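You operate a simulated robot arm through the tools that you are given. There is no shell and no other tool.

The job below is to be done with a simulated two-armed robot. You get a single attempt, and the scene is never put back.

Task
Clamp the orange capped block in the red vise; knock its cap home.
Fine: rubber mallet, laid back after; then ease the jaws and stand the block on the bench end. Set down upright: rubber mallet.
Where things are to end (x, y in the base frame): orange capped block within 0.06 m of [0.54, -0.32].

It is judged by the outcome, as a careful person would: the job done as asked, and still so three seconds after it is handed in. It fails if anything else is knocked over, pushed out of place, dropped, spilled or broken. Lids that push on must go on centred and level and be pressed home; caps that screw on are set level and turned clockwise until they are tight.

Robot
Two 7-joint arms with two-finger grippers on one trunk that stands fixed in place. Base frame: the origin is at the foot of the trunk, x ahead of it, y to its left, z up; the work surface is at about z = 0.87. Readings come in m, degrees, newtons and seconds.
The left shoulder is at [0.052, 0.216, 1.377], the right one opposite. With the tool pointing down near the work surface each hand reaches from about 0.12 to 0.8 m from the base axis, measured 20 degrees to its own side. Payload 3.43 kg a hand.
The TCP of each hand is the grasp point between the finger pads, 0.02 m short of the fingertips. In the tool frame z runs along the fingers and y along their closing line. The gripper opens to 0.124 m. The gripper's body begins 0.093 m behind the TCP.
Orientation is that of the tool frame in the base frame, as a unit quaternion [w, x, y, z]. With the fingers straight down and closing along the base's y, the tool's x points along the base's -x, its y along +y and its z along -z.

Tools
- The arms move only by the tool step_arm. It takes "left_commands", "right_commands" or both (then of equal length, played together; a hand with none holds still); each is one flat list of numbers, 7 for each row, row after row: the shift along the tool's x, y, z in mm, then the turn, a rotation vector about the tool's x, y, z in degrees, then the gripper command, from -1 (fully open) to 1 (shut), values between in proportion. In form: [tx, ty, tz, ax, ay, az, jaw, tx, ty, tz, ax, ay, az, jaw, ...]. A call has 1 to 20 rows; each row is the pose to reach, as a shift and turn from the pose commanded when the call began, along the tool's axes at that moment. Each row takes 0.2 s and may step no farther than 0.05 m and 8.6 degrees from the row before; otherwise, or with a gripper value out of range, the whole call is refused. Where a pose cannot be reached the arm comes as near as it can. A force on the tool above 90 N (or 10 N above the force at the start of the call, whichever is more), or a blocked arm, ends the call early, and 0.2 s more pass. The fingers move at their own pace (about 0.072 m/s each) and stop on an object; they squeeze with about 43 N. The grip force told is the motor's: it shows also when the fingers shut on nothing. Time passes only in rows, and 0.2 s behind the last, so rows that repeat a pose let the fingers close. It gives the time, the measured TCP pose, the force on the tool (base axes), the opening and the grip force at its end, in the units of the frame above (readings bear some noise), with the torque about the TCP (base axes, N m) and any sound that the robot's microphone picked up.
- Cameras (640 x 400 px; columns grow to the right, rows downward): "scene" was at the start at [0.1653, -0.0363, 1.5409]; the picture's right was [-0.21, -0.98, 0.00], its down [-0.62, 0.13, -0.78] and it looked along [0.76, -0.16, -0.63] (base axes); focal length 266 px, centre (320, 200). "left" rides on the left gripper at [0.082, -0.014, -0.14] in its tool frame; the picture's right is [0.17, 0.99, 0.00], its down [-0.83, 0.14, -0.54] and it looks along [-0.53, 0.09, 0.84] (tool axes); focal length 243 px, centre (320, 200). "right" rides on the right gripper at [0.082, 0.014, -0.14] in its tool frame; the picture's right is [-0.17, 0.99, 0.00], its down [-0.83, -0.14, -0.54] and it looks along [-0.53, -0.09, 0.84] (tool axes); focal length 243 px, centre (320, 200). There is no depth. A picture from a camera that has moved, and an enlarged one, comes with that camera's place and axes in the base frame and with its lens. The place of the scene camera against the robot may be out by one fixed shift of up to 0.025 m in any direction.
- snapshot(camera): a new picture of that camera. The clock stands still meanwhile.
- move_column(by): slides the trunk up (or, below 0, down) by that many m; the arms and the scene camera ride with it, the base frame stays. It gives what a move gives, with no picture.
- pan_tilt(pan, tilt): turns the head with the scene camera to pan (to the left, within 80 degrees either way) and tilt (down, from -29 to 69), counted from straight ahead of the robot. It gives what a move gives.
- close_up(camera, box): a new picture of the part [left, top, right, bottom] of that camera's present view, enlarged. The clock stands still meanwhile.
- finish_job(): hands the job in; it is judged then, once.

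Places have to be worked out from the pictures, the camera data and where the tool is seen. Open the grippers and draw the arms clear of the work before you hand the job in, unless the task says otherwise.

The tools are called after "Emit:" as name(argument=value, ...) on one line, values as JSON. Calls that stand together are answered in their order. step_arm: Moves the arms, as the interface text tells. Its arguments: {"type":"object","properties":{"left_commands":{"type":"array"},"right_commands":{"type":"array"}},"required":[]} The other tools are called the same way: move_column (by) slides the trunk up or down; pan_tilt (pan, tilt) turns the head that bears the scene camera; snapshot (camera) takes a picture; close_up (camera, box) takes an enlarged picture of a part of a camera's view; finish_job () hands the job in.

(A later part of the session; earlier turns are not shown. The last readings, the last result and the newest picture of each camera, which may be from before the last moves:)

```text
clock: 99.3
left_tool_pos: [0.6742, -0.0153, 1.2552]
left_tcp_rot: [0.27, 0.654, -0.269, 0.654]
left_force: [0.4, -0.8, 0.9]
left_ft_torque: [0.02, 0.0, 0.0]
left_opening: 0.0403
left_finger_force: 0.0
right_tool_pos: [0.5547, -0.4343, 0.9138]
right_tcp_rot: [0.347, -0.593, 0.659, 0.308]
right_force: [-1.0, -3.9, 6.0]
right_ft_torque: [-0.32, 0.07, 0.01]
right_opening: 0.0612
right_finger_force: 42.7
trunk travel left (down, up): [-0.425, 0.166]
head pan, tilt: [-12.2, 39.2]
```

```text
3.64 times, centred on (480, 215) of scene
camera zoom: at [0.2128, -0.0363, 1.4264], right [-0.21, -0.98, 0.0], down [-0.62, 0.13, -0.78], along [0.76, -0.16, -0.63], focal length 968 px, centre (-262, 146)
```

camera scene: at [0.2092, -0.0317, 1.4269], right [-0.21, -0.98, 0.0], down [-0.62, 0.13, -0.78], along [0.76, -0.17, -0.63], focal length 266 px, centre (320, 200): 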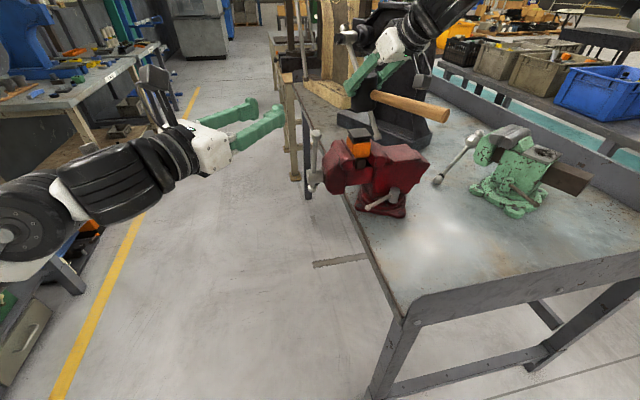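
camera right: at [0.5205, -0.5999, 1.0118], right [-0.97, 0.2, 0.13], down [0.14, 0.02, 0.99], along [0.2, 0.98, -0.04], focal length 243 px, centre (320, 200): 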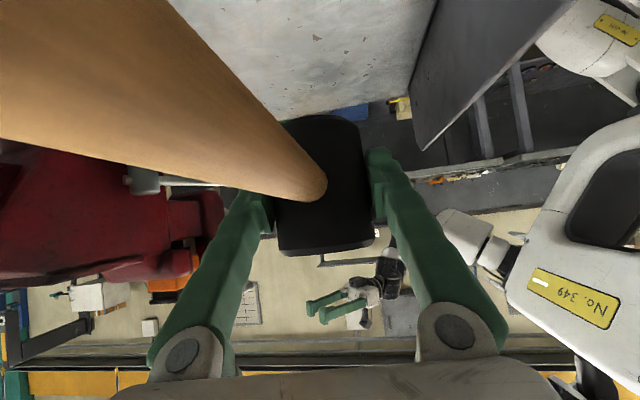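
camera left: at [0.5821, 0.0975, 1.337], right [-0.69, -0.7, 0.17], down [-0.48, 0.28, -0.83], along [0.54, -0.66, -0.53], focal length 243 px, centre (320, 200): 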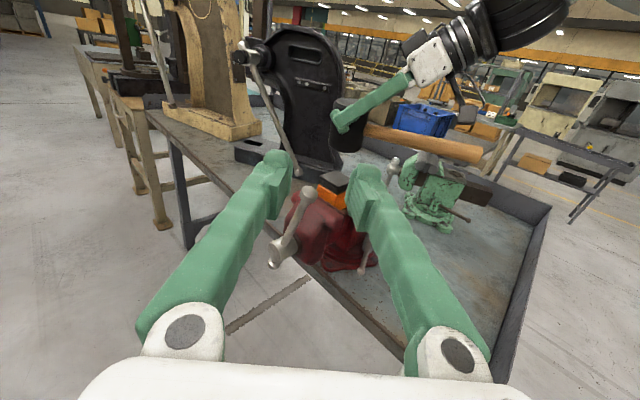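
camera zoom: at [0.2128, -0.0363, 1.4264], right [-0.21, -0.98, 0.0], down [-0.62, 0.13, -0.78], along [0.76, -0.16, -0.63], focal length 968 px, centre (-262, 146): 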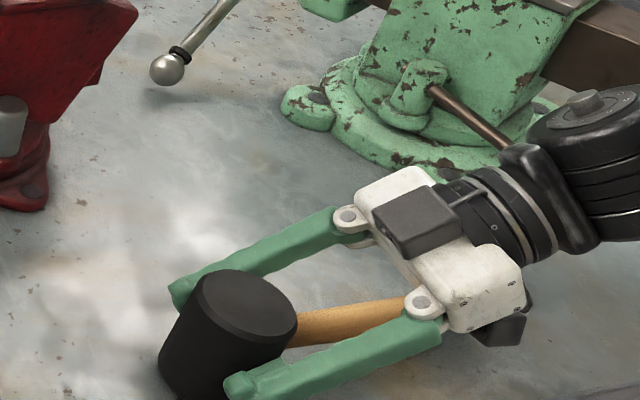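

The head bears on the bench. I open and back straight off.

Emit:
step_arm(right_commands=[0, 0, 0, 0, 0, 0, 0.3, 0, 0, 0, 0, 0, 0, -0.1, 0, 0, 0, 0, 0, 0, -0.6, 0, 0, 0, 0, 0, 0, -0.6, -4, 0, -8, 0, 0, 0, -0.6, -10, 0, -40, 0, 0, 0, -0.6, -15, 0, -80, 0, 0, 0, -0.6, -15, 0, -125, 0, 0, 0, -0.6, -15, 0, -125, 0, 0, 0, -0.6])

Emit:
snapshot(camera="right")

Emit:
close_up(camera="scene", box=[380, 140, 620, 300])

```text
clock: 101.3
left_tool_pos: [0.6748, -0.0152, 1.2534]
left_tcp_rot: [0.271, 0.653, -0.27, 0.653]
left_force: [-0.2, -0.7, 0.6]
left_ft_torque: [0.03, -0.01, 0.01]
left_opening: 0.0402
left_finger_force: 0.1
right_tool_pos: [0.5436, -0.5302, 0.9937]
right_tcp_rot: [0.347, -0.591, 0.66, 0.307]
right_force: [-0.8, 0.3, 0.0]
right_ft_torque: [-0.01, 0.01, 0.0]
right_opening: 0.0992
right_finger_force: 0.0
trunk travel left (down, up): [-0.425, 0.166]
head pan, tilt: [-12.2, 39.2]
```

```text
taken
camera right: at [0.5115, -0.6892, 1.0069], right [-0.97, 0.2, 0.13], down [0.14, 0.02, 0.99], along [0.2, 0.98, -0.04], focal length 243 px, centre (320, 200)
```

right: 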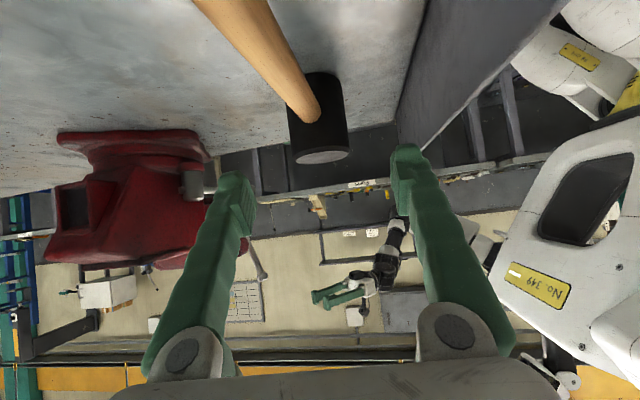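

```text
2.50 times, centred on (500, 220) of scene
camera zoom: at [0.2137, -0.0361, 1.4261], right [-0.21, -0.98, 0.0], down [-0.62, 0.13, -0.77], along [0.76, -0.16, -0.63], focal length 665 px, centre (-130, 150)
```

zoom: 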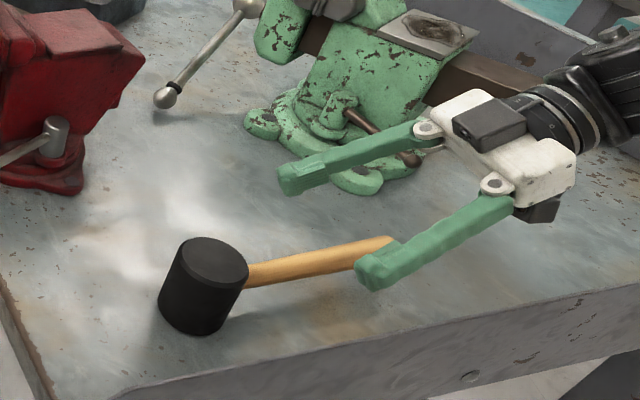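

The mallet stands upright again at its place (handle now straight along -y). Before going on, I repeat the same enlargement of the vise as before the blows, to measure honestly how far the cap has moved.

Emit:
close_up(camera="scene", box=[290, 80, 450, 220])

Emit:
close_up(camera="scene", box=[350, 124, 390, 149])

Emit:
close_up(camera="left", box=[310, 160, 370, 220])

```text
2.86 times, centred on (370, 150) of scene
camera zoom: at [0.2137, -0.0361, 1.4261], right [-0.21, -0.98, 0.0], down [-0.62, 0.13, -0.77], along [0.76, -0.16, -0.63], focal length 760 px, centre (177, 343)
```

zoom: 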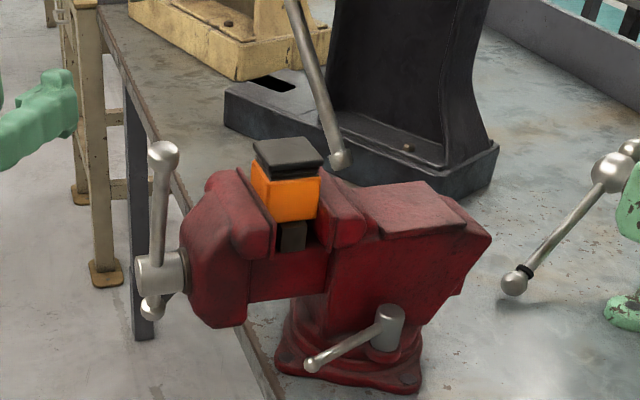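

```text
16.00 times, centred on (370, 136) of scene
camera zoom: at [0.2137, -0.0361, 1.4261], right [-0.21, -0.98, 0.0], down [-0.62, 0.13, -0.77], along [0.76, -0.16, -0.63], focal length 4257 px, centre (-480, 1216)
```

zoom: 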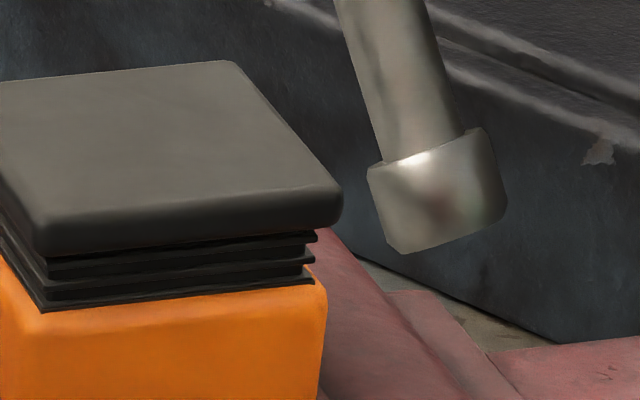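

```text
6.67 times, centred on (340, 190) of left
camera zoom: at [0.5862, 0.093, 1.3352], right [-0.69, -0.7, 0.17], down [-0.48, 0.28, -0.83], along [0.54, -0.66, -0.53], focal length 1618 px, centre (187, 267)
```

zoom: 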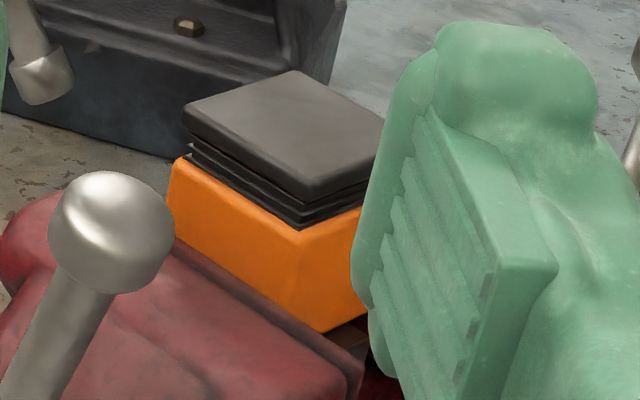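

The cap has come down only about 2 mm, so it yields at around 65 N, just above what the friction grip can pass on. Plan: hold the head again with the right hand and add the left fist on top of the mallet head. First I line the right hand up for a slightly lower 45° grip.

Emit:
step_arm(right_commands=[-7, -6, 1, -3.2, 5, -2.2, -0.6, -15, -12.3, 2, -6.3, 10, -4.4, -0.6, -15, -12.3, 2, -6.3, 10, -4.4, -0.6])

Emit:
snapshot(camera="right")

```text
clock: 102.1
left_tool_pos: [0.6742, -0.0158, 1.2542]
left_tcp_rot: [0.269, 0.654, -0.269, 0.654]
left_force: [-0.1, -0.5, -0.2]
left_ft_torque: [-0.02, -0.01, -0.02]
left_opening: 0.0402
left_finger_force: 0.1
right_tool_pos: [0.556, -0.5208, 1.0066]
right_tcp_rot: [-0.266, 0.66, -0.646, -0.277]
right_force: [0.0, -0.6, 0.1]
right_ft_torque: [0.02, 0.0, -0.01]
right_opening: 0.0993
right_finger_force: 0.0
trunk travel left (down, up): [-0.425, 0.166]
head pan, tilt: [-12.2, 39.2]
```

```text
taken
camera right: at [0.5463, -0.6784, 1.0471], right [-0.99, 0.09, 0.12], down [0.14, 0.21, 0.97], along [0.06, 0.97, -0.22], focal length 243 px, centre (320, 200)
```

right: 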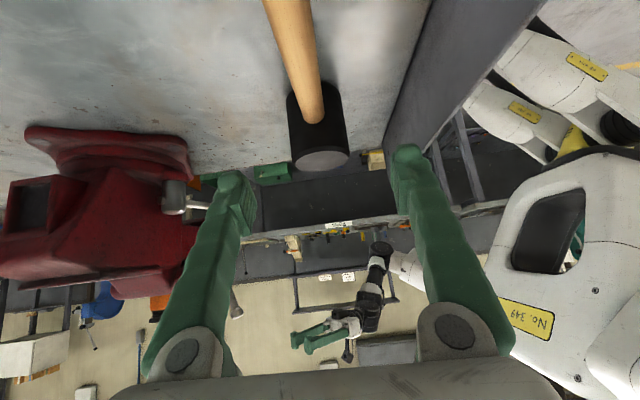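

Aligned. I go in 120 mm, close on the head and lift it.

Emit:
step_arm(right_commands=[0, -1, 30, 0, 0, 0, -0.6, 0, -2, 60, 0, 0, 0, -0.6, 0, -2, 90, 0, 0, 0, -0.6, 0, -2, 110, 0, 0, 0, -0.6, 0, -2, 121, 0, 0, 0, -0.6, 0, -2, 121, 0, 0, 0, -0.6, 0, -2, 121, 0, 0, 0, -0.2, 0, -2, 121, 0, 0, 0, 0.2, 0, -2, 121, 0, 0, 0, 1, 0, -2, 121, 0, 0, 0, 1, 0, -2, 121, 0, 0, 0, 1])

Emit:
snapshot(camera="right")

```text
clock: 104.5
left_tool_pos: [0.675, -0.0153, 1.2532]
left_tcp_rot: [0.27, 0.654, -0.268, 0.654]
left_force: [0.3, 0.2, -0.1]
left_ft_torque: [-0.02, -0.02, 0.0]
left_opening: 0.0405
left_finger_force: 0.1
right_tool_pos: [0.5575, -0.4334, 0.9219]
right_tcp_rot: [-0.266, 0.66, -0.646, -0.277]
right_force: [-0.9, 1.2, 0.3]
right_ft_torque: [0.06, 0.07, -0.03]
right_opening: 0.0615
right_finger_force: 43.1
trunk travel left (down, up): [-0.425, 0.166]
head pan, tilt: [-12.2, 39.2]
```

```text
taken
camera right: at [0.5471, -0.5911, 0.9624], right [-0.99, 0.09, 0.13], down [0.14, 0.21, 0.97], along [0.06, 0.97, -0.22], focal length 243 px, centre (320, 200)
```

right: 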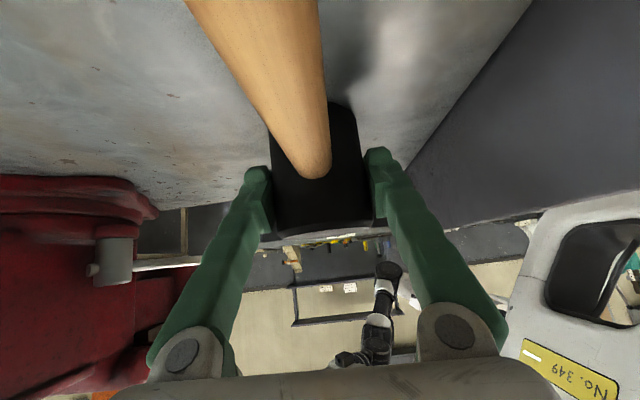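

Held again at 61.5 mm. I lift the mallet 150 mm and lower the trunk 0.10 m, which moves the shoulders forward for the two-handed work.

Emit:
step_arm(right_commands=[-7, 0, -7, 0, 0, 0, 1, -28, 0, -28, 0, 0, 0, 1, -55, 0, -55, 0, 0, 0, 1, -82, 0, -82, 0, 0, 0, 1, -106, 0, -106, 0, 0, 0, 1, -106, 0, -106, 0, 0, 0, 1])

Emit:
move_column(by=-0.1)

```text
clock: 105.9
left_tool_pos: [0.6754, -0.0158, 1.2523]
left_tcp_rot: [0.27, 0.654, -0.269, 0.653]
left_force: [1.4, 0.3, -1.0]
left_ft_torque: [-0.02, -0.03, 0.03]
left_opening: 0.0402
left_finger_force: 0.0
right_tool_pos: [0.5596, -0.4346, 1.0724]
right_tcp_rot: [-0.266, 0.659, -0.646, -0.278]
right_force: [0.2, -1.2, -4.4]
right_ft_torque: [0.07, 0.01, -0.01]
right_opening: 0.0618
right_finger_force: 42.7
trunk travel left (down, up): [-0.425, 0.166]
head pan, tilt: [-12.2, 39.2]
```

```text
clock: 107.2
left_tool_pos: [0.6741, -0.0152, 1.1539]
left_tcp_rot: [0.27, 0.653, -0.27, 0.654]
left_force: [-0.5, -0.5, 0.5]
left_ft_torque: [0.01, 0.0, 0.01]
left_opening: 0.0403
left_finger_force: 0.2
right_tool_pos: [0.5585, -0.4346, 0.9719]
right_tcp_rot: [-0.267, 0.66, -0.645, -0.277]
right_force: [0.9, -0.5, -3.7]
right_ft_torque: [0.09, 0.0, -0.04]
right_opening: 0.0617
right_finger_force: 42.8
trunk travel left (down, up): [-0.325, 0.266]
head pan, tilt: [-12.2, 39.2]
```

The mallet is steady. I carry it over the cap again, to about 5 cm above it, turning the handle back toward me.

Emit:
step_arm(right_commands=[-35, -20, -15, 4.6, 0, 4.6, 1, -68, -44, -25, 9.3, -0.1, 9.2, 1, -98, -70, -32, 13.9, -0.1, 13.8, 1, -127, -98, -38, 18.5, -0.2, 18.4, 1, -153, -126, -43, 23.1, -0.2, 23, 1, -179, -154, -47, 27.8, -0.3, 27.7, 1, -204, -182, -51, 32.4, -0.3, 32.3, 1, -229, -210, -55, 37, -0.4, 36.9, 1, -253, -238, -59, 41.6, -0.4, 41.5, 1, -277, -266, -63, 46.3, -0.5, 46.1, 1, -300, -294, -66, 50.9, -0.5, 50.7, 1, -300, -294, -66, 50.9, -0.5, 50.7, 1])

Emit:
close_up(camera="scene", box=[300, 40, 480, 180])

Emit:
snapshot(camera="left")

Emit:
snapshot(camera="right")

```text
clock: 109.8
left_tool_pos: [0.6703, -0.0104, 1.1564]
left_tcp_rot: [0.27, 0.651, -0.267, 0.657]
left_force: [-1.1, 0.8, 0.6]
left_ft_torque: [0.04, 0.05, 0.0]
left_opening: 0.0401
left_finger_force: 0.0
right_tool_pos: [0.8282, -0.2771, 1.2237]
right_tcp_rot: [0.38, -0.157, 0.909, 0.067]
right_force: [-0.7, 1.6, -2.2]
right_ft_torque: [-0.1, -0.05, -0.1]
right_opening: 0.0633
right_finger_force: 43.2
right hand out of reach, approached as far as the arm can: row 11, 12
trunk travel left (down, up): [-0.325, 0.266]
head pan, tilt: [-12.2, 39.2]
```

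```text
2.86 times, centred on (390, 110) of scene
camera zoom: at [0.2325, -0.0312, 1.328], right [-0.21, -0.98, 0.0], down [-0.61, 0.13, -0.78], along [0.76, -0.17, -0.63], focal length 760 px, centre (120, 457)
```

zoom: 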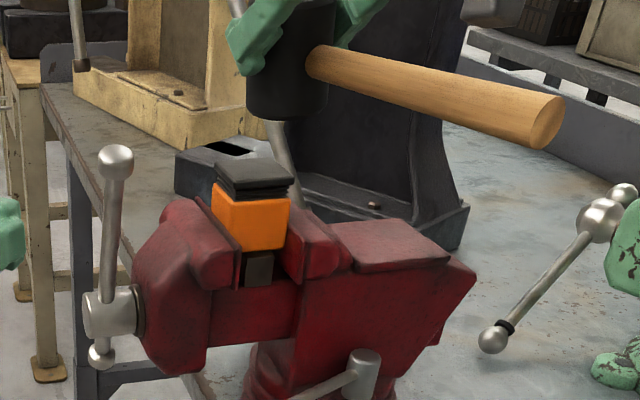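

```text
taken
camera left: at [0.5809, 0.098, 1.2379], right [-0.69, -0.7, 0.17], down [-0.48, 0.28, -0.83], along [0.54, -0.66, -0.53], focal length 243 px, centre (320, 200)
```

left: 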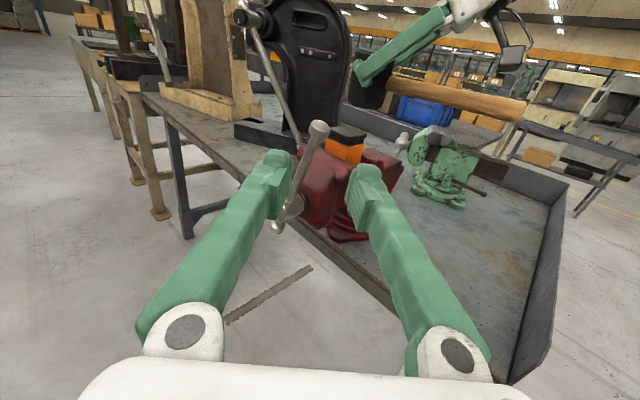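

```text
taken
camera right: at [0.675, -0.3179, 1.2627], right [-0.22, 0.97, 0.12], down [0.24, -0.07, 0.97], along [0.95, 0.24, -0.21], focal length 243 px, centre (320, 200)
```

right: 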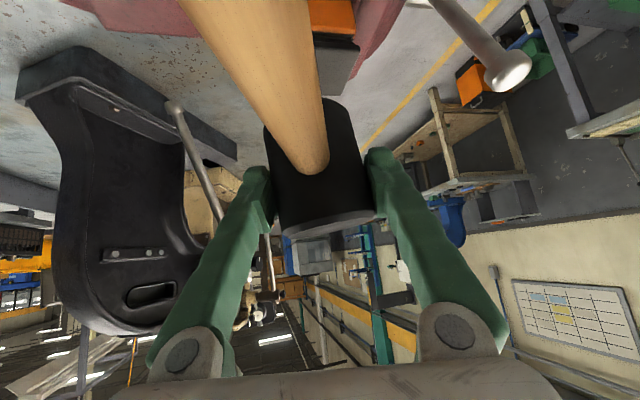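

The hand stopped about 2 cm short of the cap's centre at that height. Lower down it should reach, so I move forward and down to about 2–3 cm above the cap.

Emit:
step_arm(right_commands=[-1, 1, 10, 0, 0, 0, 1, -2, 3, 21, 0, 0, 0, 1, -3, 4, 32, 0, 0, 0, 1, -3, 4, 32, 0, 0, 0, 1])

Emit:
close_up(camera="scene", box=[300, 40, 480, 180])

Emit:
close_up(camera="left", box=[260, 20, 540, 220])

```text
clock: 110.8
left_tool_pos: [0.6749, -0.0141, 1.1539]
left_tcp_rot: [0.27, 0.653, -0.269, 0.654]
left_force: [-0.3, 0.2, 0.5]
left_ft_torque: [0.01, 0.03, 0.01]
left_opening: 0.0406
left_finger_force: 0.0
right_tool_pos: [0.8466, -0.28, 1.1944]
right_tcp_rot: [0.378, -0.155, 0.91, 0.068]
right_force: [0.0, 0.3, -3.9]
right_ft_torque: [-0.04, -0.04, -0.04]
right_opening: 0.0631
right_finger_force: 43.3
right hand out of reach, approached as far as the arm can: row 2, 3, 4
trunk travel left (down, up): [-0.325, 0.266]
head pan, tilt: [-12.2, 39.2]
```

```text
2.86 times, centred on (390, 110) of scene
camera zoom: at [0.2372, -0.0357, 1.3269], right [-0.21, -0.98, 0.0], down [-0.62, 0.13, -0.78], along [0.76, -0.16, -0.63], focal length 760 px, centre (120, 457)
```

zoom: 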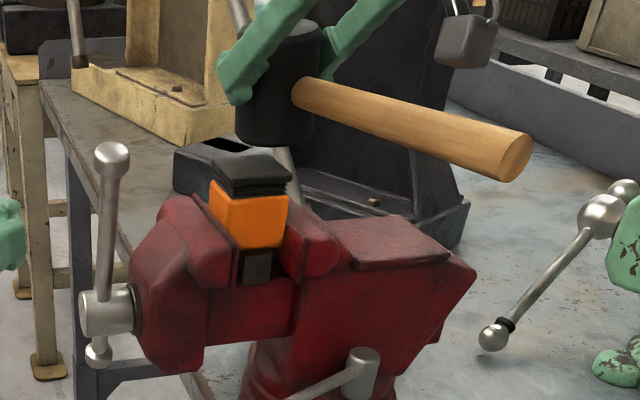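

```text
2.00 times, centred on (400, 120) of left
camera zoom: at [0.5853, 0.0935, 1.2357], right [-0.69, -0.7, 0.17], down [-0.48, 0.28, -0.83], along [0.54, -0.66, -0.53], focal length 485 px, centre (160, 360)
```

zoom: 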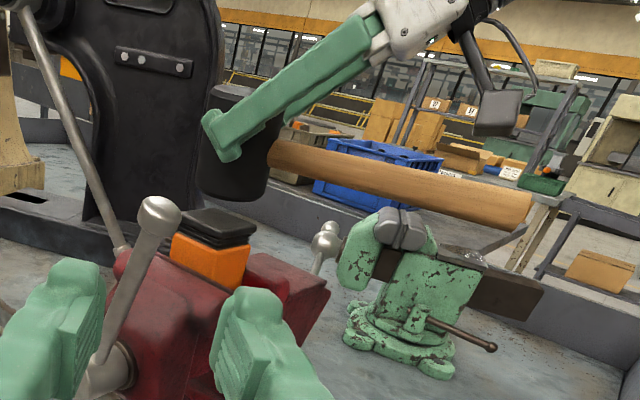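

Here the hand lies 15 mm too far to the right at the edge of reach; the trunk is a bit too low for it. I draw back 7 cm, raise the trunk 0.05 m, and come in again.

Emit:
step_arm(right_commands=[16, 5, -16, 0, 0, 0, 1, 32, 9, -33, 0, 0, 0, 1, 49, 14, -49, 0, 0, 0, 1, 49, 14, -49, 0, 0, 0, 1])

Emit:
move_column(by=0.06)

```text
clock: 111.8
left_tool_pos: [0.6756, -0.0143, 1.154]
left_tcp_rot: [0.269, 0.654, -0.268, 0.654]
left_force: [-0.3, -0.2, 0.0]
left_ft_torque: [0.01, -0.02, -0.03]
left_opening: 0.0403
left_finger_force: 0.2
right_tool_pos: [0.7766, -0.2898, 1.194]
right_tcp_rot: [0.377, -0.155, 0.91, 0.069]
right_force: [0.2, -0.1, -3.3]
right_ft_torque: [0.03, -0.06, 0.01]
right_opening: 0.0628
right_finger_force: 42.9
trunk travel left (down, up): [-0.325, 0.266]
head pan, tilt: [-12.2, 39.2]
```

```text
clock: 112.8
left_tool_pos: [0.6743, -0.0155, 1.2122]
left_tcp_rot: [0.27, 0.654, -0.269, 0.653]
left_force: [0.1, 0.0, 0.5]
left_ft_torque: [-0.02, -0.01, -0.01]
left_opening: 0.0401
left_finger_force: 0.0
right_tool_pos: [0.7756, -0.2906, 1.2535]
right_tcp_rot: [0.376, -0.155, 0.911, 0.069]
right_force: [0.9, 0.8, -4.3]
right_ft_torque: [0.07, -0.08, 0.02]
right_opening: 0.0628
right_finger_force: 42.5
trunk travel left (down, up): [-0.385, 0.206]
head pan, tilt: [-12.2, 39.2]
```

Now at trunk height -0.14, I come in over the cap again at about 3 cm above it.

Emit:
step_arm(right_commands=[-5, 0, 24, 0, 0, 0, 1, -9, 0, 47, 0, 0, 0, 1, -14, 0, 71, 0, 0, 0, 1, -18, 0, 94, 0, 0, 0, 1, -18, 0, 94, 0, 0, 0, 1])

Emit:
close_up(camera="scene", box=[300, 40, 480, 180])

Emit:
close_up(camera="left", box=[260, 20, 540, 220])

Emit:
snapshot(camera="right")

```text
clock: 114.0
left_tool_pos: [0.6739, -0.0141, 1.2139]
left_tcp_rot: [0.27, 0.654, -0.27, 0.654]
left_force: [0.2, 0.8, 0.3]
left_ft_torque: [0.01, -0.02, -0.02]
left_opening: 0.0402
left_finger_force: 0.1
right_tool_pos: [0.8511, -0.2646, 1.198]
right_tcp_rot: [0.377, -0.155, 0.911, 0.069]
right_force: [0.3, -0.3, -4.1]
right_ft_torque: [0.03, -0.06, -0.01]
right_opening: 0.0625
right_finger_force: 42.6
right hand out of reach, approached as far as the arm can: row 4
trunk travel left (down, up): [-0.385, 0.206]
head pan, tilt: [-12.2, 39.2]
```

```text
2.86 times, centred on (390, 110) of scene
camera zoom: at [0.2236, -0.0367, 1.3856], right [-0.21, -0.98, 0.0], down [-0.62, 0.13, -0.78], along [0.76, -0.16, -0.63], focal length 760 px, centre (120, 457)
```

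zoom: 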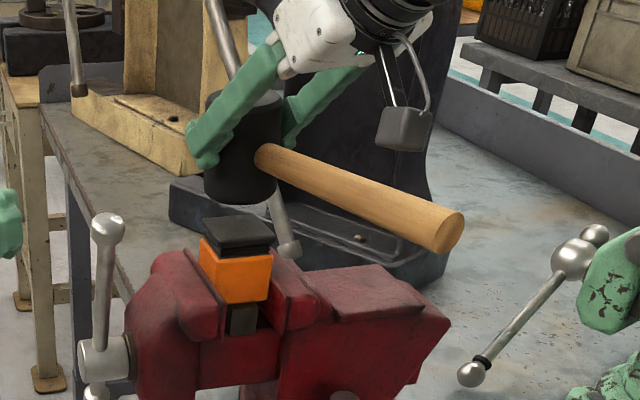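

```text
2.00 times, centred on (400, 120) of left
camera zoom: at [0.5858, 0.0925, 1.2955], right [-0.69, -0.7, 0.17], down [-0.48, 0.28, -0.83], along [0.54, -0.66, -0.53], focal length 485 px, centre (160, 360)
```

zoom: 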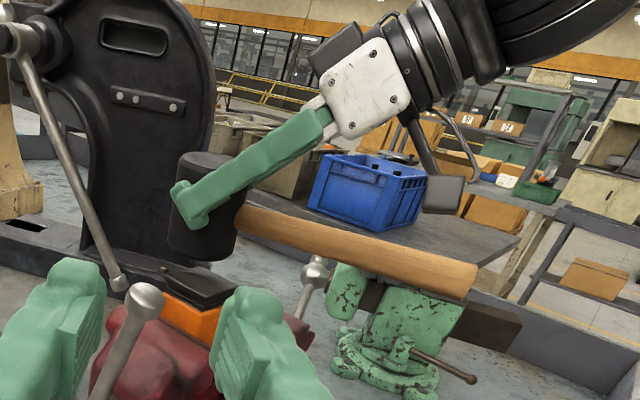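

```text
taken
camera right: at [0.6984, -0.3052, 1.2403], right [-0.22, 0.97, 0.13], down [0.24, -0.07, 0.97], along [0.94, 0.24, -0.22], focal length 243 px, centre (320, 200)
```

right: 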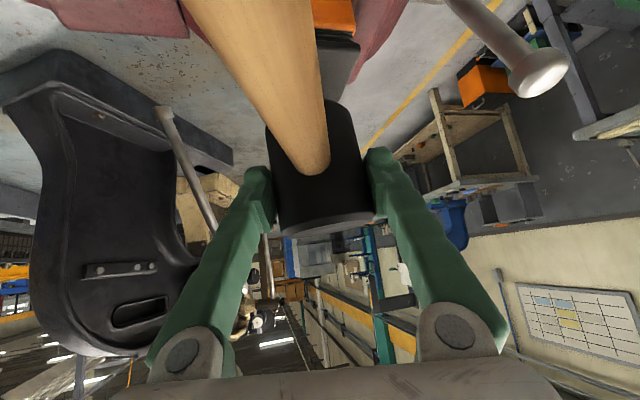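

The mallet is over the cap centre, level within about 2°. I lower it gently until it rests on the cap.

Emit:
step_arm(right_commands=[5.7, 0, 5.7, 0, 0, 0, 1, 11.3, 0, 11.3, 0, 0, 0, 1, 15.6, 0, 15.6, 0, 0, 0, 1, 18.4, 0, 18.4, 0, 0, 0, 1])

```text
clock: 115.0
left_tool_pos: [0.6744, -0.0144, 1.2142]
left_tcp_rot: [0.271, 0.653, -0.269, 0.654]
left_force: [-0.2, -0.4, 0.7]
left_ft_torque: [-0.01, 0.0, -0.01]
left_opening: 0.0404
left_finger_force: 0.0
right_tool_pos: [0.8508, -0.2625, 1.1772]
right_tcp_rot: [0.379, -0.155, 0.91, 0.069]
right_force: [-0.3, -0.9, 1.6]
right_ft_torque: [0.13, -0.03, 0.0]
right_opening: 0.0622
right_finger_force: 43.2
trunk travel left (down, up): [-0.385, 0.206]
head pan, tilt: [-12.2, 39.2]
```

It rests on the cap now. I keep a light press with the right hand and bring the left hand, fingers closed, up and forward toward the top of the mallet head.

Emit:
step_arm(left_commands=[20, 0, 0, 0, 0, 0, 1, 46, 2, 30, -4, 0, 0, 1, 46, 5, 70, -8, 0, 0, 1, 46, 8, 110, -12, 0, 0, 1, 46, 11, 150, -15.8, 0, 0, 1, 46, 14, 185, -15.8, 0, 0, 1, 46, 14, 217, -15.8, 0, 0, 1, 46, 14, 217, -15.8, 0, 0, 1], right_commands=[2, 0, 2, 0, 0, 0, 1, 4, 0, 4, 0, 0, 0, 1, 4, 0, 4, 0, 0, 0, 1, 4, 0, 4, 0, 0, 0, 1, 4, 0, 4, 0, 0, 0, 1, 4, 0, 4, 0, 0, 0, 1, 4, 0, 4, 0, 0, 0, 1, 4, 0, 4, 0, 0, 0, 1])

Emit:
snapshot(camera="left")

Emit:
close_up(camera="scene", box=[280, 20, 480, 180])

Emit:
snapshot(camera="right")

```text
clock: 116.8
left_tool_pos: [0.8141, -0.1782, 1.2607]
left_tcp_rot: [0.356, 0.61, -0.357, 0.611]
left_force: [0.7, -0.7, 0.2]
left_ft_torque: [0.04, -0.02, -0.02]
left_opening: 0.0
left_finger_force: 34.2
right_tool_pos: [0.8507, -0.2637, 1.1734]
right_tcp_rot: [0.381, -0.156, 0.909, 0.069]
right_force: [10.0, -10.3, 31.7]
right_ft_torque: [0.29, -0.16, -0.12]
right_opening: 0.0616
right_finger_force: 43.0
trunk travel left (down, up): [-0.385, 0.206]
head pan, tilt: [-12.2, 39.2]
```

```text
taken
camera left: at [0.7588, -0.0501, 1.3419], right [-0.86, -0.48, 0.16], down [-0.38, 0.4, -0.83], along [0.34, -0.78, -0.53], focal length 243 px, centre (320, 200)
```

left: 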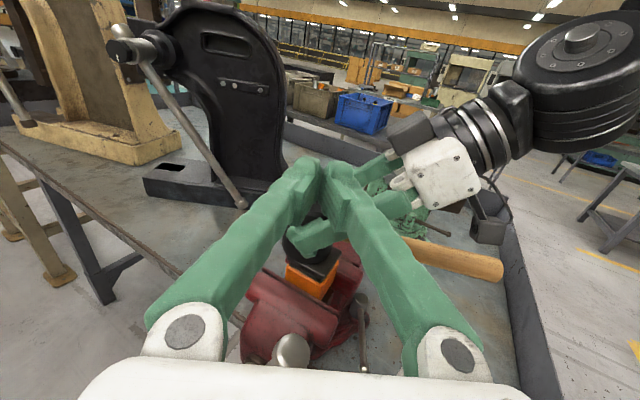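

```text
2.50 times, centred on (380, 100) of scene
camera zoom: at [0.2214, -0.0366, 1.386], right [-0.21, -0.98, 0.0], down [-0.62, 0.13, -0.78], along [0.76, -0.16, -0.63], focal length 665 px, centre (170, 450)
```

zoom: 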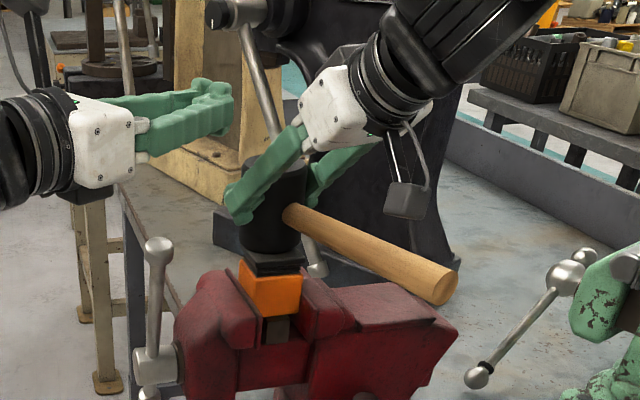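

```text
taken
camera right: at [0.6969, -0.3032, 1.2137], right [-0.22, 0.97, 0.12], down [0.23, -0.07, 0.97], along [0.95, 0.24, -0.21], focal length 243 px, centre (320, 200)
```

right: 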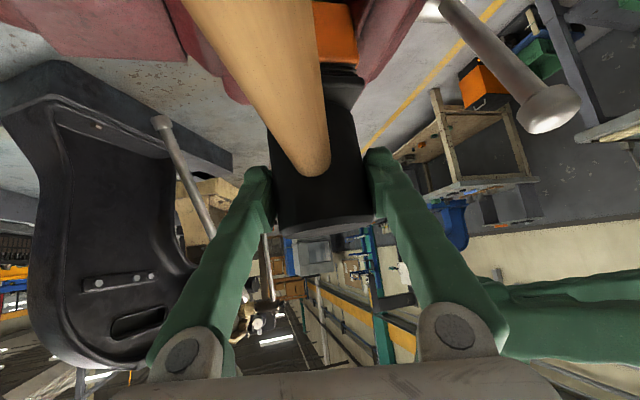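

The mallet bears on the cap with about 36 N. I move the left fingers over the mallet head, staying 3 cm above it for now.

Emit:
step_arm(left_commands=[0, -2, 25, 0, 0, 0, 1, 0, -4, 50, 0, 0, 0, 1, 0, -7.4, 81, 0, 0, 0, 1, 0, -7.4, 81, 0, 0, 0, 1])

Emit:
snapshot(camera="left")

Emit:
close_up(camera="scene", box=[280, 20, 480, 180])

Emit:
snapshot(camera="right")

```text
clock: 117.8
left_tool_pos: [0.8623, -0.2424, 1.26]
left_tcp_rot: [0.356, 0.61, -0.355, 0.613]
left_force: [-0.5, 0.3, 1.2]
left_ft_torque: [0.02, -0.02, -0.02]
left_opening: 0.0
left_finger_force: 34.8
right_tool_pos: [0.8496, -0.2625, 1.1741]
right_tcp_rot: [0.38, -0.155, 0.909, 0.068]
right_force: [9.1, -11.8, 29.0]
right_ft_torque: [0.2, -0.11, -0.04]
right_opening: 0.062
right_finger_force: 42.4
trunk travel left (down, up): [-0.385, 0.206]
head pan, tilt: [-12.2, 39.2]
```

```text
taken
camera left: at [0.8061, -0.1142, 1.3414], right [-0.86, -0.48, 0.16], down [-0.38, 0.4, -0.83], along [0.34, -0.78, -0.53], focal length 243 px, centre (320, 200)
```

left: 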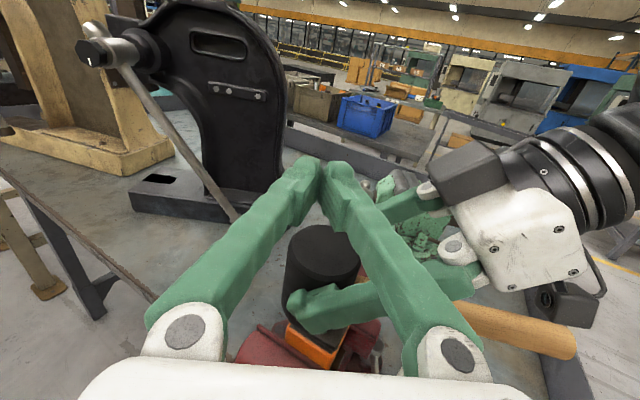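

```text
2.50 times, centred on (380, 100) of scene
camera zoom: at [0.2211, -0.0356, 1.386], right [-0.21, -0.98, 0.0], down [-0.62, 0.13, -0.78], along [0.76, -0.16, -0.63], focal length 665 px, centre (170, 450)
```

zoom: 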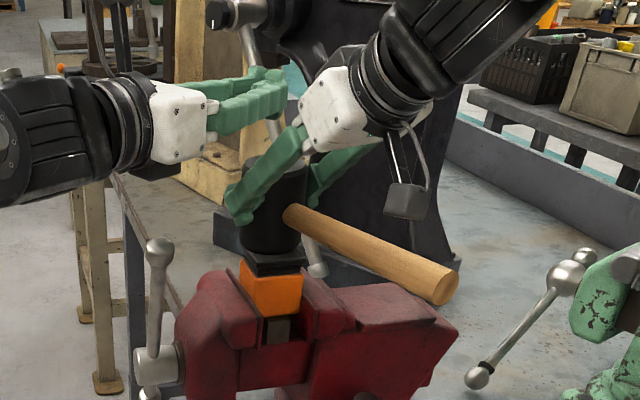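

```text
taken
camera right: at [0.6965, -0.3026, 1.2137], right [-0.22, 0.97, 0.12], down [0.23, -0.07, 0.97], along [0.95, 0.24, -0.21], focal length 243 px, centre (320, 200)
```

right: 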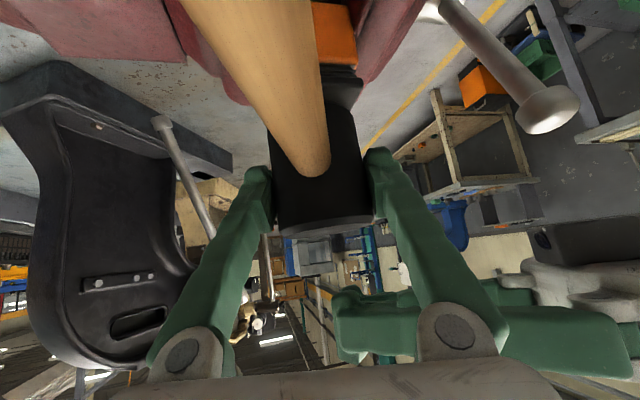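

The left fingertips are above the mallet head with clearance to the right hand's finger. I shift them 12 mm further over the head and come down to just above its top.

Emit:
step_arm(left_commands=[0, 6, 11, 0, 0, 0, 1, -15, 6, 11, 0, 0, 0, 1, -30, 6, 11, 0, 0, 0, 1, -40, 6, 11, 0, 0, 0, 1, -40, 6, 11, 0, 0, 0, 1])

Emit:
snapshot(camera="left")

Emit:
close_up(camera="scene", box=[310, 30, 430, 150])

Emit:
snapshot(camera="right")

```text
clock: 119.0
left_tool_pos: [0.8626, -0.2558, 1.2246]
left_tcp_rot: [0.357, 0.609, -0.356, 0.612]
left_force: [4.4, 3.7, 16.7]
left_ft_torque: [0.5, 0.79, -0.27]
left_opening: 0.0
left_finger_force: 34.4
right_tool_pos: [0.8491, -0.2632, 1.1732]
right_tcp_rot: [0.38, -0.155, 0.909, 0.068]
right_force: [9.4, -11.0, 22.2]
right_ft_torque: [0.02, -1.02, 0.14]
right_opening: 0.0614
right_finger_force: 43.0
trunk travel left (down, up): [-0.385, 0.206]
head pan, tilt: [-12.2, 39.2]
```

```text
taken
camera left: at [0.8063, -0.1284, 1.3054], right [-0.86, -0.48, 0.16], down [-0.38, 0.4, -0.83], along [0.34, -0.78, -0.53], focal length 243 px, centre (320, 200)
```

left: 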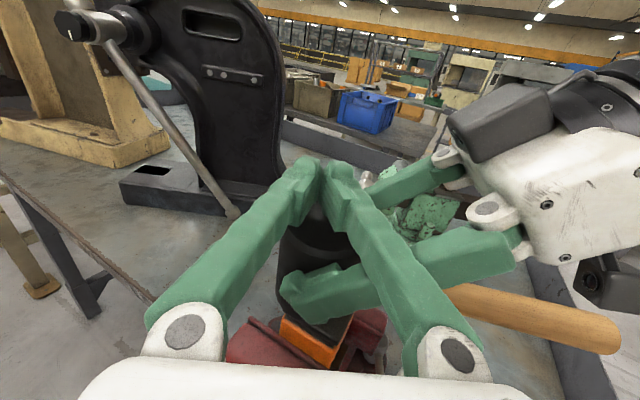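

```text
3.33 times, centred on (370, 90) of scene
camera zoom: at [0.2211, -0.0361, 1.3861], right [-0.21, -0.98, 0.0], down [-0.62, 0.13, -0.78], along [0.76, -0.16, -0.63], focal length 887 px, centre (153, 567)
```

zoom: 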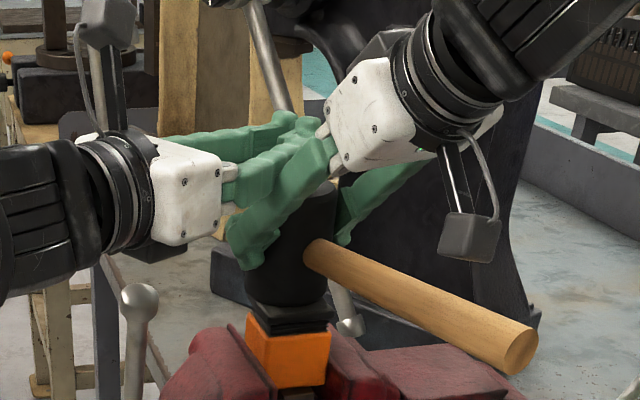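

```text
taken
camera right: at [0.6963, -0.303, 1.2125], right [-0.22, 0.97, 0.12], down [0.24, -0.07, 0.97], along [0.95, 0.24, -0.21], focal length 243 px, centre (320, 200)
```

right: 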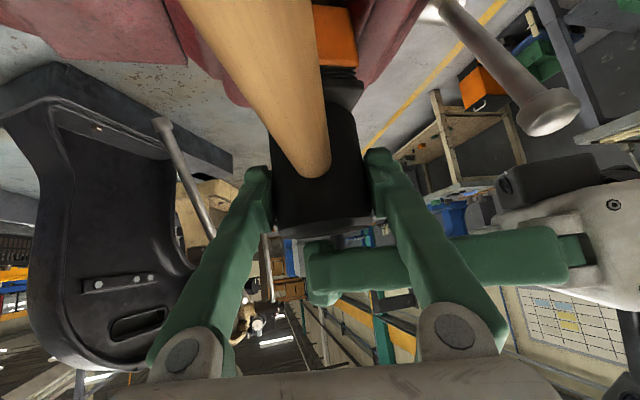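

The left finger touched the right hand's finger rather than the head (17 N, torques appear on both), so I back off upward at once and tip the left fingers 30° down so that only their tips will meet the middle of the mallet head.

Emit:
step_arm(left_commands=[15, 0, 0, 0, 0, 0, 1, 35, 0, 0, 0, 0, 0, 1, 35, 5, -3, 2.6, -7.5, -0.7, 1, 35, 9, -6, 5.2, -15, -1.4, 1, 35, 13, -9, 7.8, -22.4, -2.1, 1, 35, 15, -10, 10.4, -29.9, -2.8, 1, 35, 15, -10, 10.4, -29.9, -2.8, 1])

Emit:
snapshot(camera="left")

Emit:
close_up(camera="scene", box=[310, 30, 430, 150])

Emit:
snapshot(camera="right")

```text
clock: 120.3
left_tool_pos: [0.9402, -0.0916, 1.2846]
left_tcp_rot: [0.223, 0.771, -0.274, 0.53]
left_force: [-0.5, -0.2, -0.6]
left_ft_torque: [-0.01, -0.01, 0.01]
left_opening: 0.0
left_finger_force: 34.4
left hand out of reach, approached as far as the arm can: row 6
right_tool_pos: [0.8496, -0.262, 1.1726]
right_tcp_rot: [0.379, -0.156, 0.91, 0.069]
right_force: [-10.1, 5.7, 9.2]
right_ft_torque: [0.61, 0.71, 0.17]
right_opening: 0.0618
right_finger_force: 42.6
trunk travel left (down, up): [-0.385, 0.206]
head pan, tilt: [-12.2, 39.2]
stopped in row 6 (left hand): the arm was blocked; the commanded pose is now the measured one
```

```text
taken
camera left: at [0.8768, -0.0099, 1.4073], right [-0.6, -0.77, 0.21], down [-0.71, 0.39, -0.59], along [0.38, -0.5, -0.78], focal length 243 px, centre (320, 200)
```

left: 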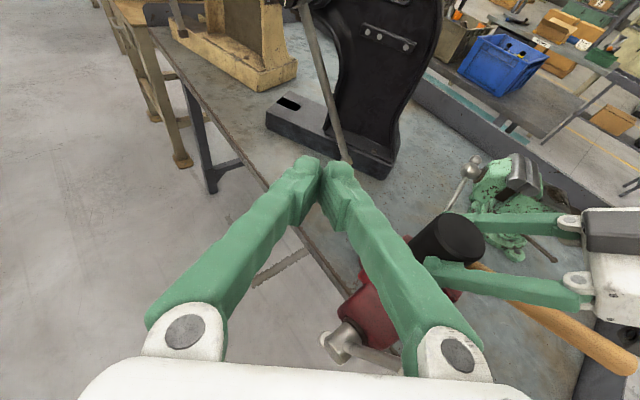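

```text
3.33 times, centred on (370, 90) of scene
camera zoom: at [0.222, -0.0359, 1.3856], right [-0.21, -0.98, 0.0], down [-0.62, 0.13, -0.78], along [0.76, -0.16, -0.63], focal length 887 px, centre (153, 567)
```

zoom: 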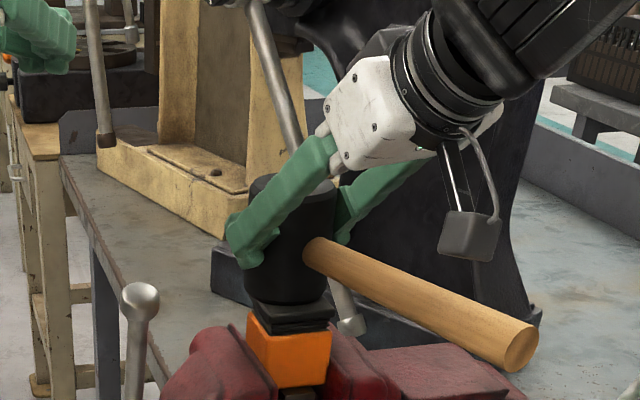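

```text
taken
camera right: at [0.6969, -0.3023, 1.2127], right [-0.22, 0.97, 0.13], down [0.24, -0.07, 0.97], along [0.95, 0.24, -0.21], focal length 243 px, centre (320, 200)
```

right: 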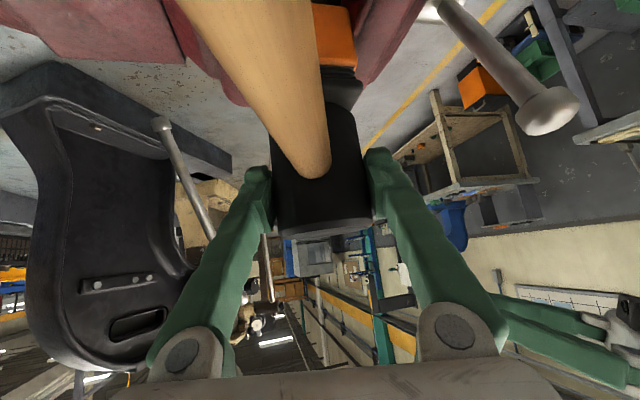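

The left arm cannot tip its fingers that way; it swung harmlessly clear. A simpler way: let the left finger support the mallet's handle from below, and press the head down with the right fist. I bring the left hand back to a clear spot first.

Emit:
step_arm(left_commands=[-15, 21, -31, -3.1, 3.2, 1.1, 1, -30, 42, -63, -6.2, 6.4, 2.2, 1, -45, 63, -94, -9.3, 9.6, 3.3, 1, -60, 84, -125, -12.4, 12.8, 4.3, 1, -75, 105, -157, -15.5, 16, 5.4, 1, -90, 126, -188, -18.6, 19.2, 6.5, 1, -90, 126, -188, -18.6, 19.2, 6.5, 1])

Emit:
close_up(camera="scene", box=[280, 20, 480, 180])

Emit:
snapshot(camera="left")

```text
clock: 122.0
left_tool_pos: [0.701, -0.0542, 1.2689]
left_tcp_rot: [0.356, 0.609, -0.36, 0.611]
left_force: [-0.3, 0.8, -0.2]
left_ft_torque: [-0.03, -0.02, 0.04]
left_opening: 0.0001
left_finger_force: 34.8
right_tool_pos: [0.8513, -0.2648, 1.1717]
right_tcp_rot: [0.38, -0.154, 0.91, 0.067]
right_force: [7.9, -3.8, 22.3]
right_ft_torque: [0.37, -0.22, -0.14]
right_opening: 0.0614
right_finger_force: 42.9
trunk travel left (down, up): [-0.385, 0.206]
head pan, tilt: [-12.2, 39.2]
```

```text
2.50 times, centred on (380, 100) of scene
camera zoom: at [0.2222, -0.0363, 1.3859], right [-0.21, -0.98, 0.0], down [-0.62, 0.13, -0.78], along [0.76, -0.16, -0.63], focal length 665 px, centre (170, 450)
```

zoom: 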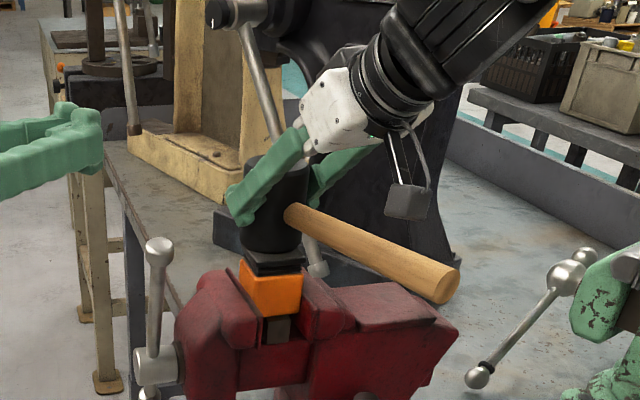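

```text
taken
camera left: at [0.645, 0.0739, 1.3518], right [-0.86, -0.48, 0.16], down [-0.38, 0.41, -0.83], along [0.34, -0.78, -0.53], focal length 243 px, centre (320, 200)
```

left: 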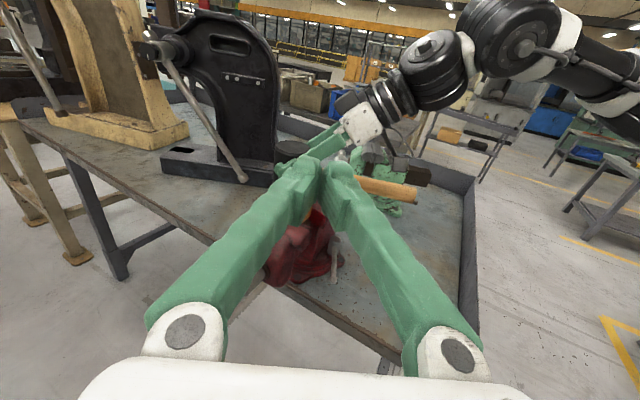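

Both hands are quiet; the mallet stands on the cap in the right hand. I lower the left hand well clear of the vise bar, then run its closed fingers forward beneath the mallet's handle, about 2 cm below it.

Emit:
step_arm(left_commands=[-30, 22, -8, 0, 0, 0, 1, -60, 44, -15, 0, 0, 0, 1, -90, 66, -23, 0, 0, 0, 1, -120, 88, -31, 0, 0, 0, 1, -150, 110, -38, 0, 0, 0, 1, -150, 110, 5, 0, 0, 0, 1, -150, 110, 50, 0, 0, 0, 1, -150, 110, 95, 0, 0, 0, 1, -150, 110, 140, 0, 0, 0, 1, -150, 110, 165, 0, 0, 0, 1, -150, 110, 165, 0, 0, 0, 1])

Emit:
close_up(camera="scene", box=[280, 20, 480, 180])

Emit:
snapshot(camera="left")

Emit:
snapshot(camera="right")

```text
clock: 124.3
left_tool_pos: [0.6821, -0.2498, 1.1173]
left_tcp_rot: [0.356, 0.609, -0.361, 0.611]
left_force: [0.8, -0.2, 1.5]
left_ft_torque: [0.01, 0.0, 0.0]
left_opening: 0.0
left_finger_force: 34.4
right_tool_pos: [0.8501, -0.2646, 1.1737]
right_tcp_rot: [0.379, -0.153, 0.91, 0.067]
right_force: [4.1, -2.1, 21.2]
right_ft_torque: [0.19, -0.17, -0.06]
right_opening: 0.0613
right_finger_force: 43.1
trunk travel left (down, up): [-0.385, 0.206]
head pan, tilt: [-12.2, 39.2]
```

```text
2.50 times, centred on (380, 100) of scene
camera zoom: at [0.2217, -0.0358, 1.3859], right [-0.21, -0.98, 0.0], down [-0.62, 0.13, -0.78], along [0.76, -0.16, -0.63], focal length 665 px, centre (170, 450)
```

zoom: 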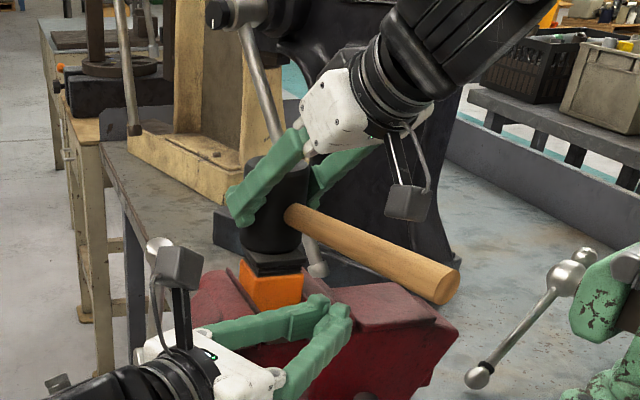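

```text
taken
camera left: at [0.6282, -0.1221, 1.1999], right [-0.86, -0.48, 0.16], down [-0.38, 0.41, -0.83], along [0.34, -0.78, -0.53], focal length 243 px, centre (320, 200)
```

left: 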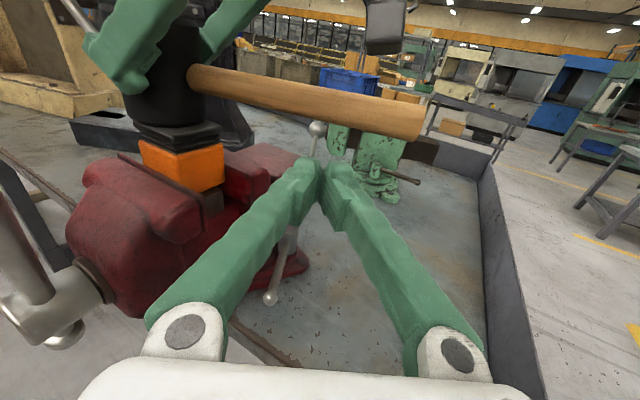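

```text
taken
camera right: at [0.6971, -0.3039, 1.212], right [-0.22, 0.97, 0.12], down [0.24, -0.07, 0.97], along [0.95, 0.24, -0.21], focal length 243 px, centre (320, 200)
```

right: 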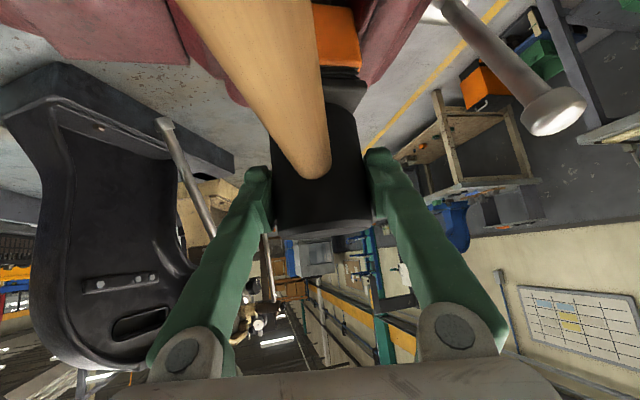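

The left camera now shows the handle running above and ahead of the left fingertips. I go 68 mm further in under the handle, then raise until it touches.

Emit:
step_arm(left_commands=[0, 0, 25, 0, 0, 0, 1, 0, 0, 50, 0, 0, 0, 1, 0, 0, 68, 0, 0, 0, 1, 0, 0, 68, 0, 0, 0, 1])

Emit:
snapshot(camera="left")

Emit:
close_up(camera="scene", box=[280, 20, 480, 180])

```text
clock: 125.3
left_tool_pos: [0.7172, -0.3109, 1.1173]
left_tcp_rot: [0.355, 0.609, -0.36, 0.611]
left_force: [0.9, -0.1, -0.5]
left_ft_torque: [0.03, -0.04, 0.0]
left_opening: 0.0
left_finger_force: 34.7
right_tool_pos: [0.8495, -0.2643, 1.1718]
right_tcp_rot: [0.38, -0.153, 0.91, 0.066]
right_force: [3.4, -1.3, 20.7]
right_ft_torque: [0.16, -0.12, 0.0]
right_opening: 0.0618
right_finger_force: 43.0
trunk travel left (down, up): [-0.385, 0.206]
head pan, tilt: [-12.2, 39.2]
```

```text
taken
camera left: at [0.6625, -0.1823, 1.1992], right [-0.86, -0.48, 0.16], down [-0.38, 0.41, -0.83], along [0.34, -0.78, -0.53], focal length 243 px, centre (320, 200)
```

left: 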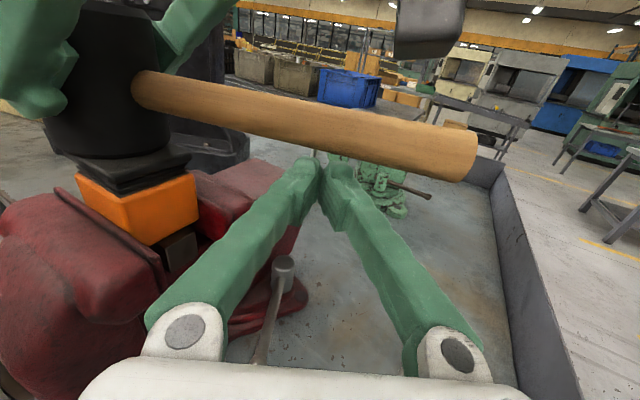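

```text
2.50 times, centred on (380, 100) of scene
camera zoom: at [0.2216, -0.0357, 1.3859], right [-0.21, -0.98, 0.0], down [-0.62, 0.13, -0.78], along [0.76, -0.16, -0.63], focal length 665 px, centre (170, 450)
```

zoom: 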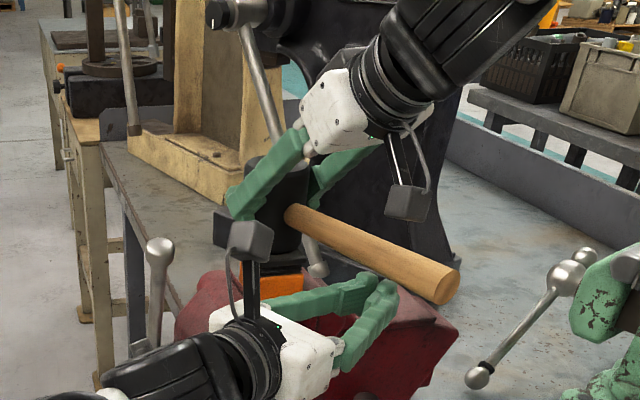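

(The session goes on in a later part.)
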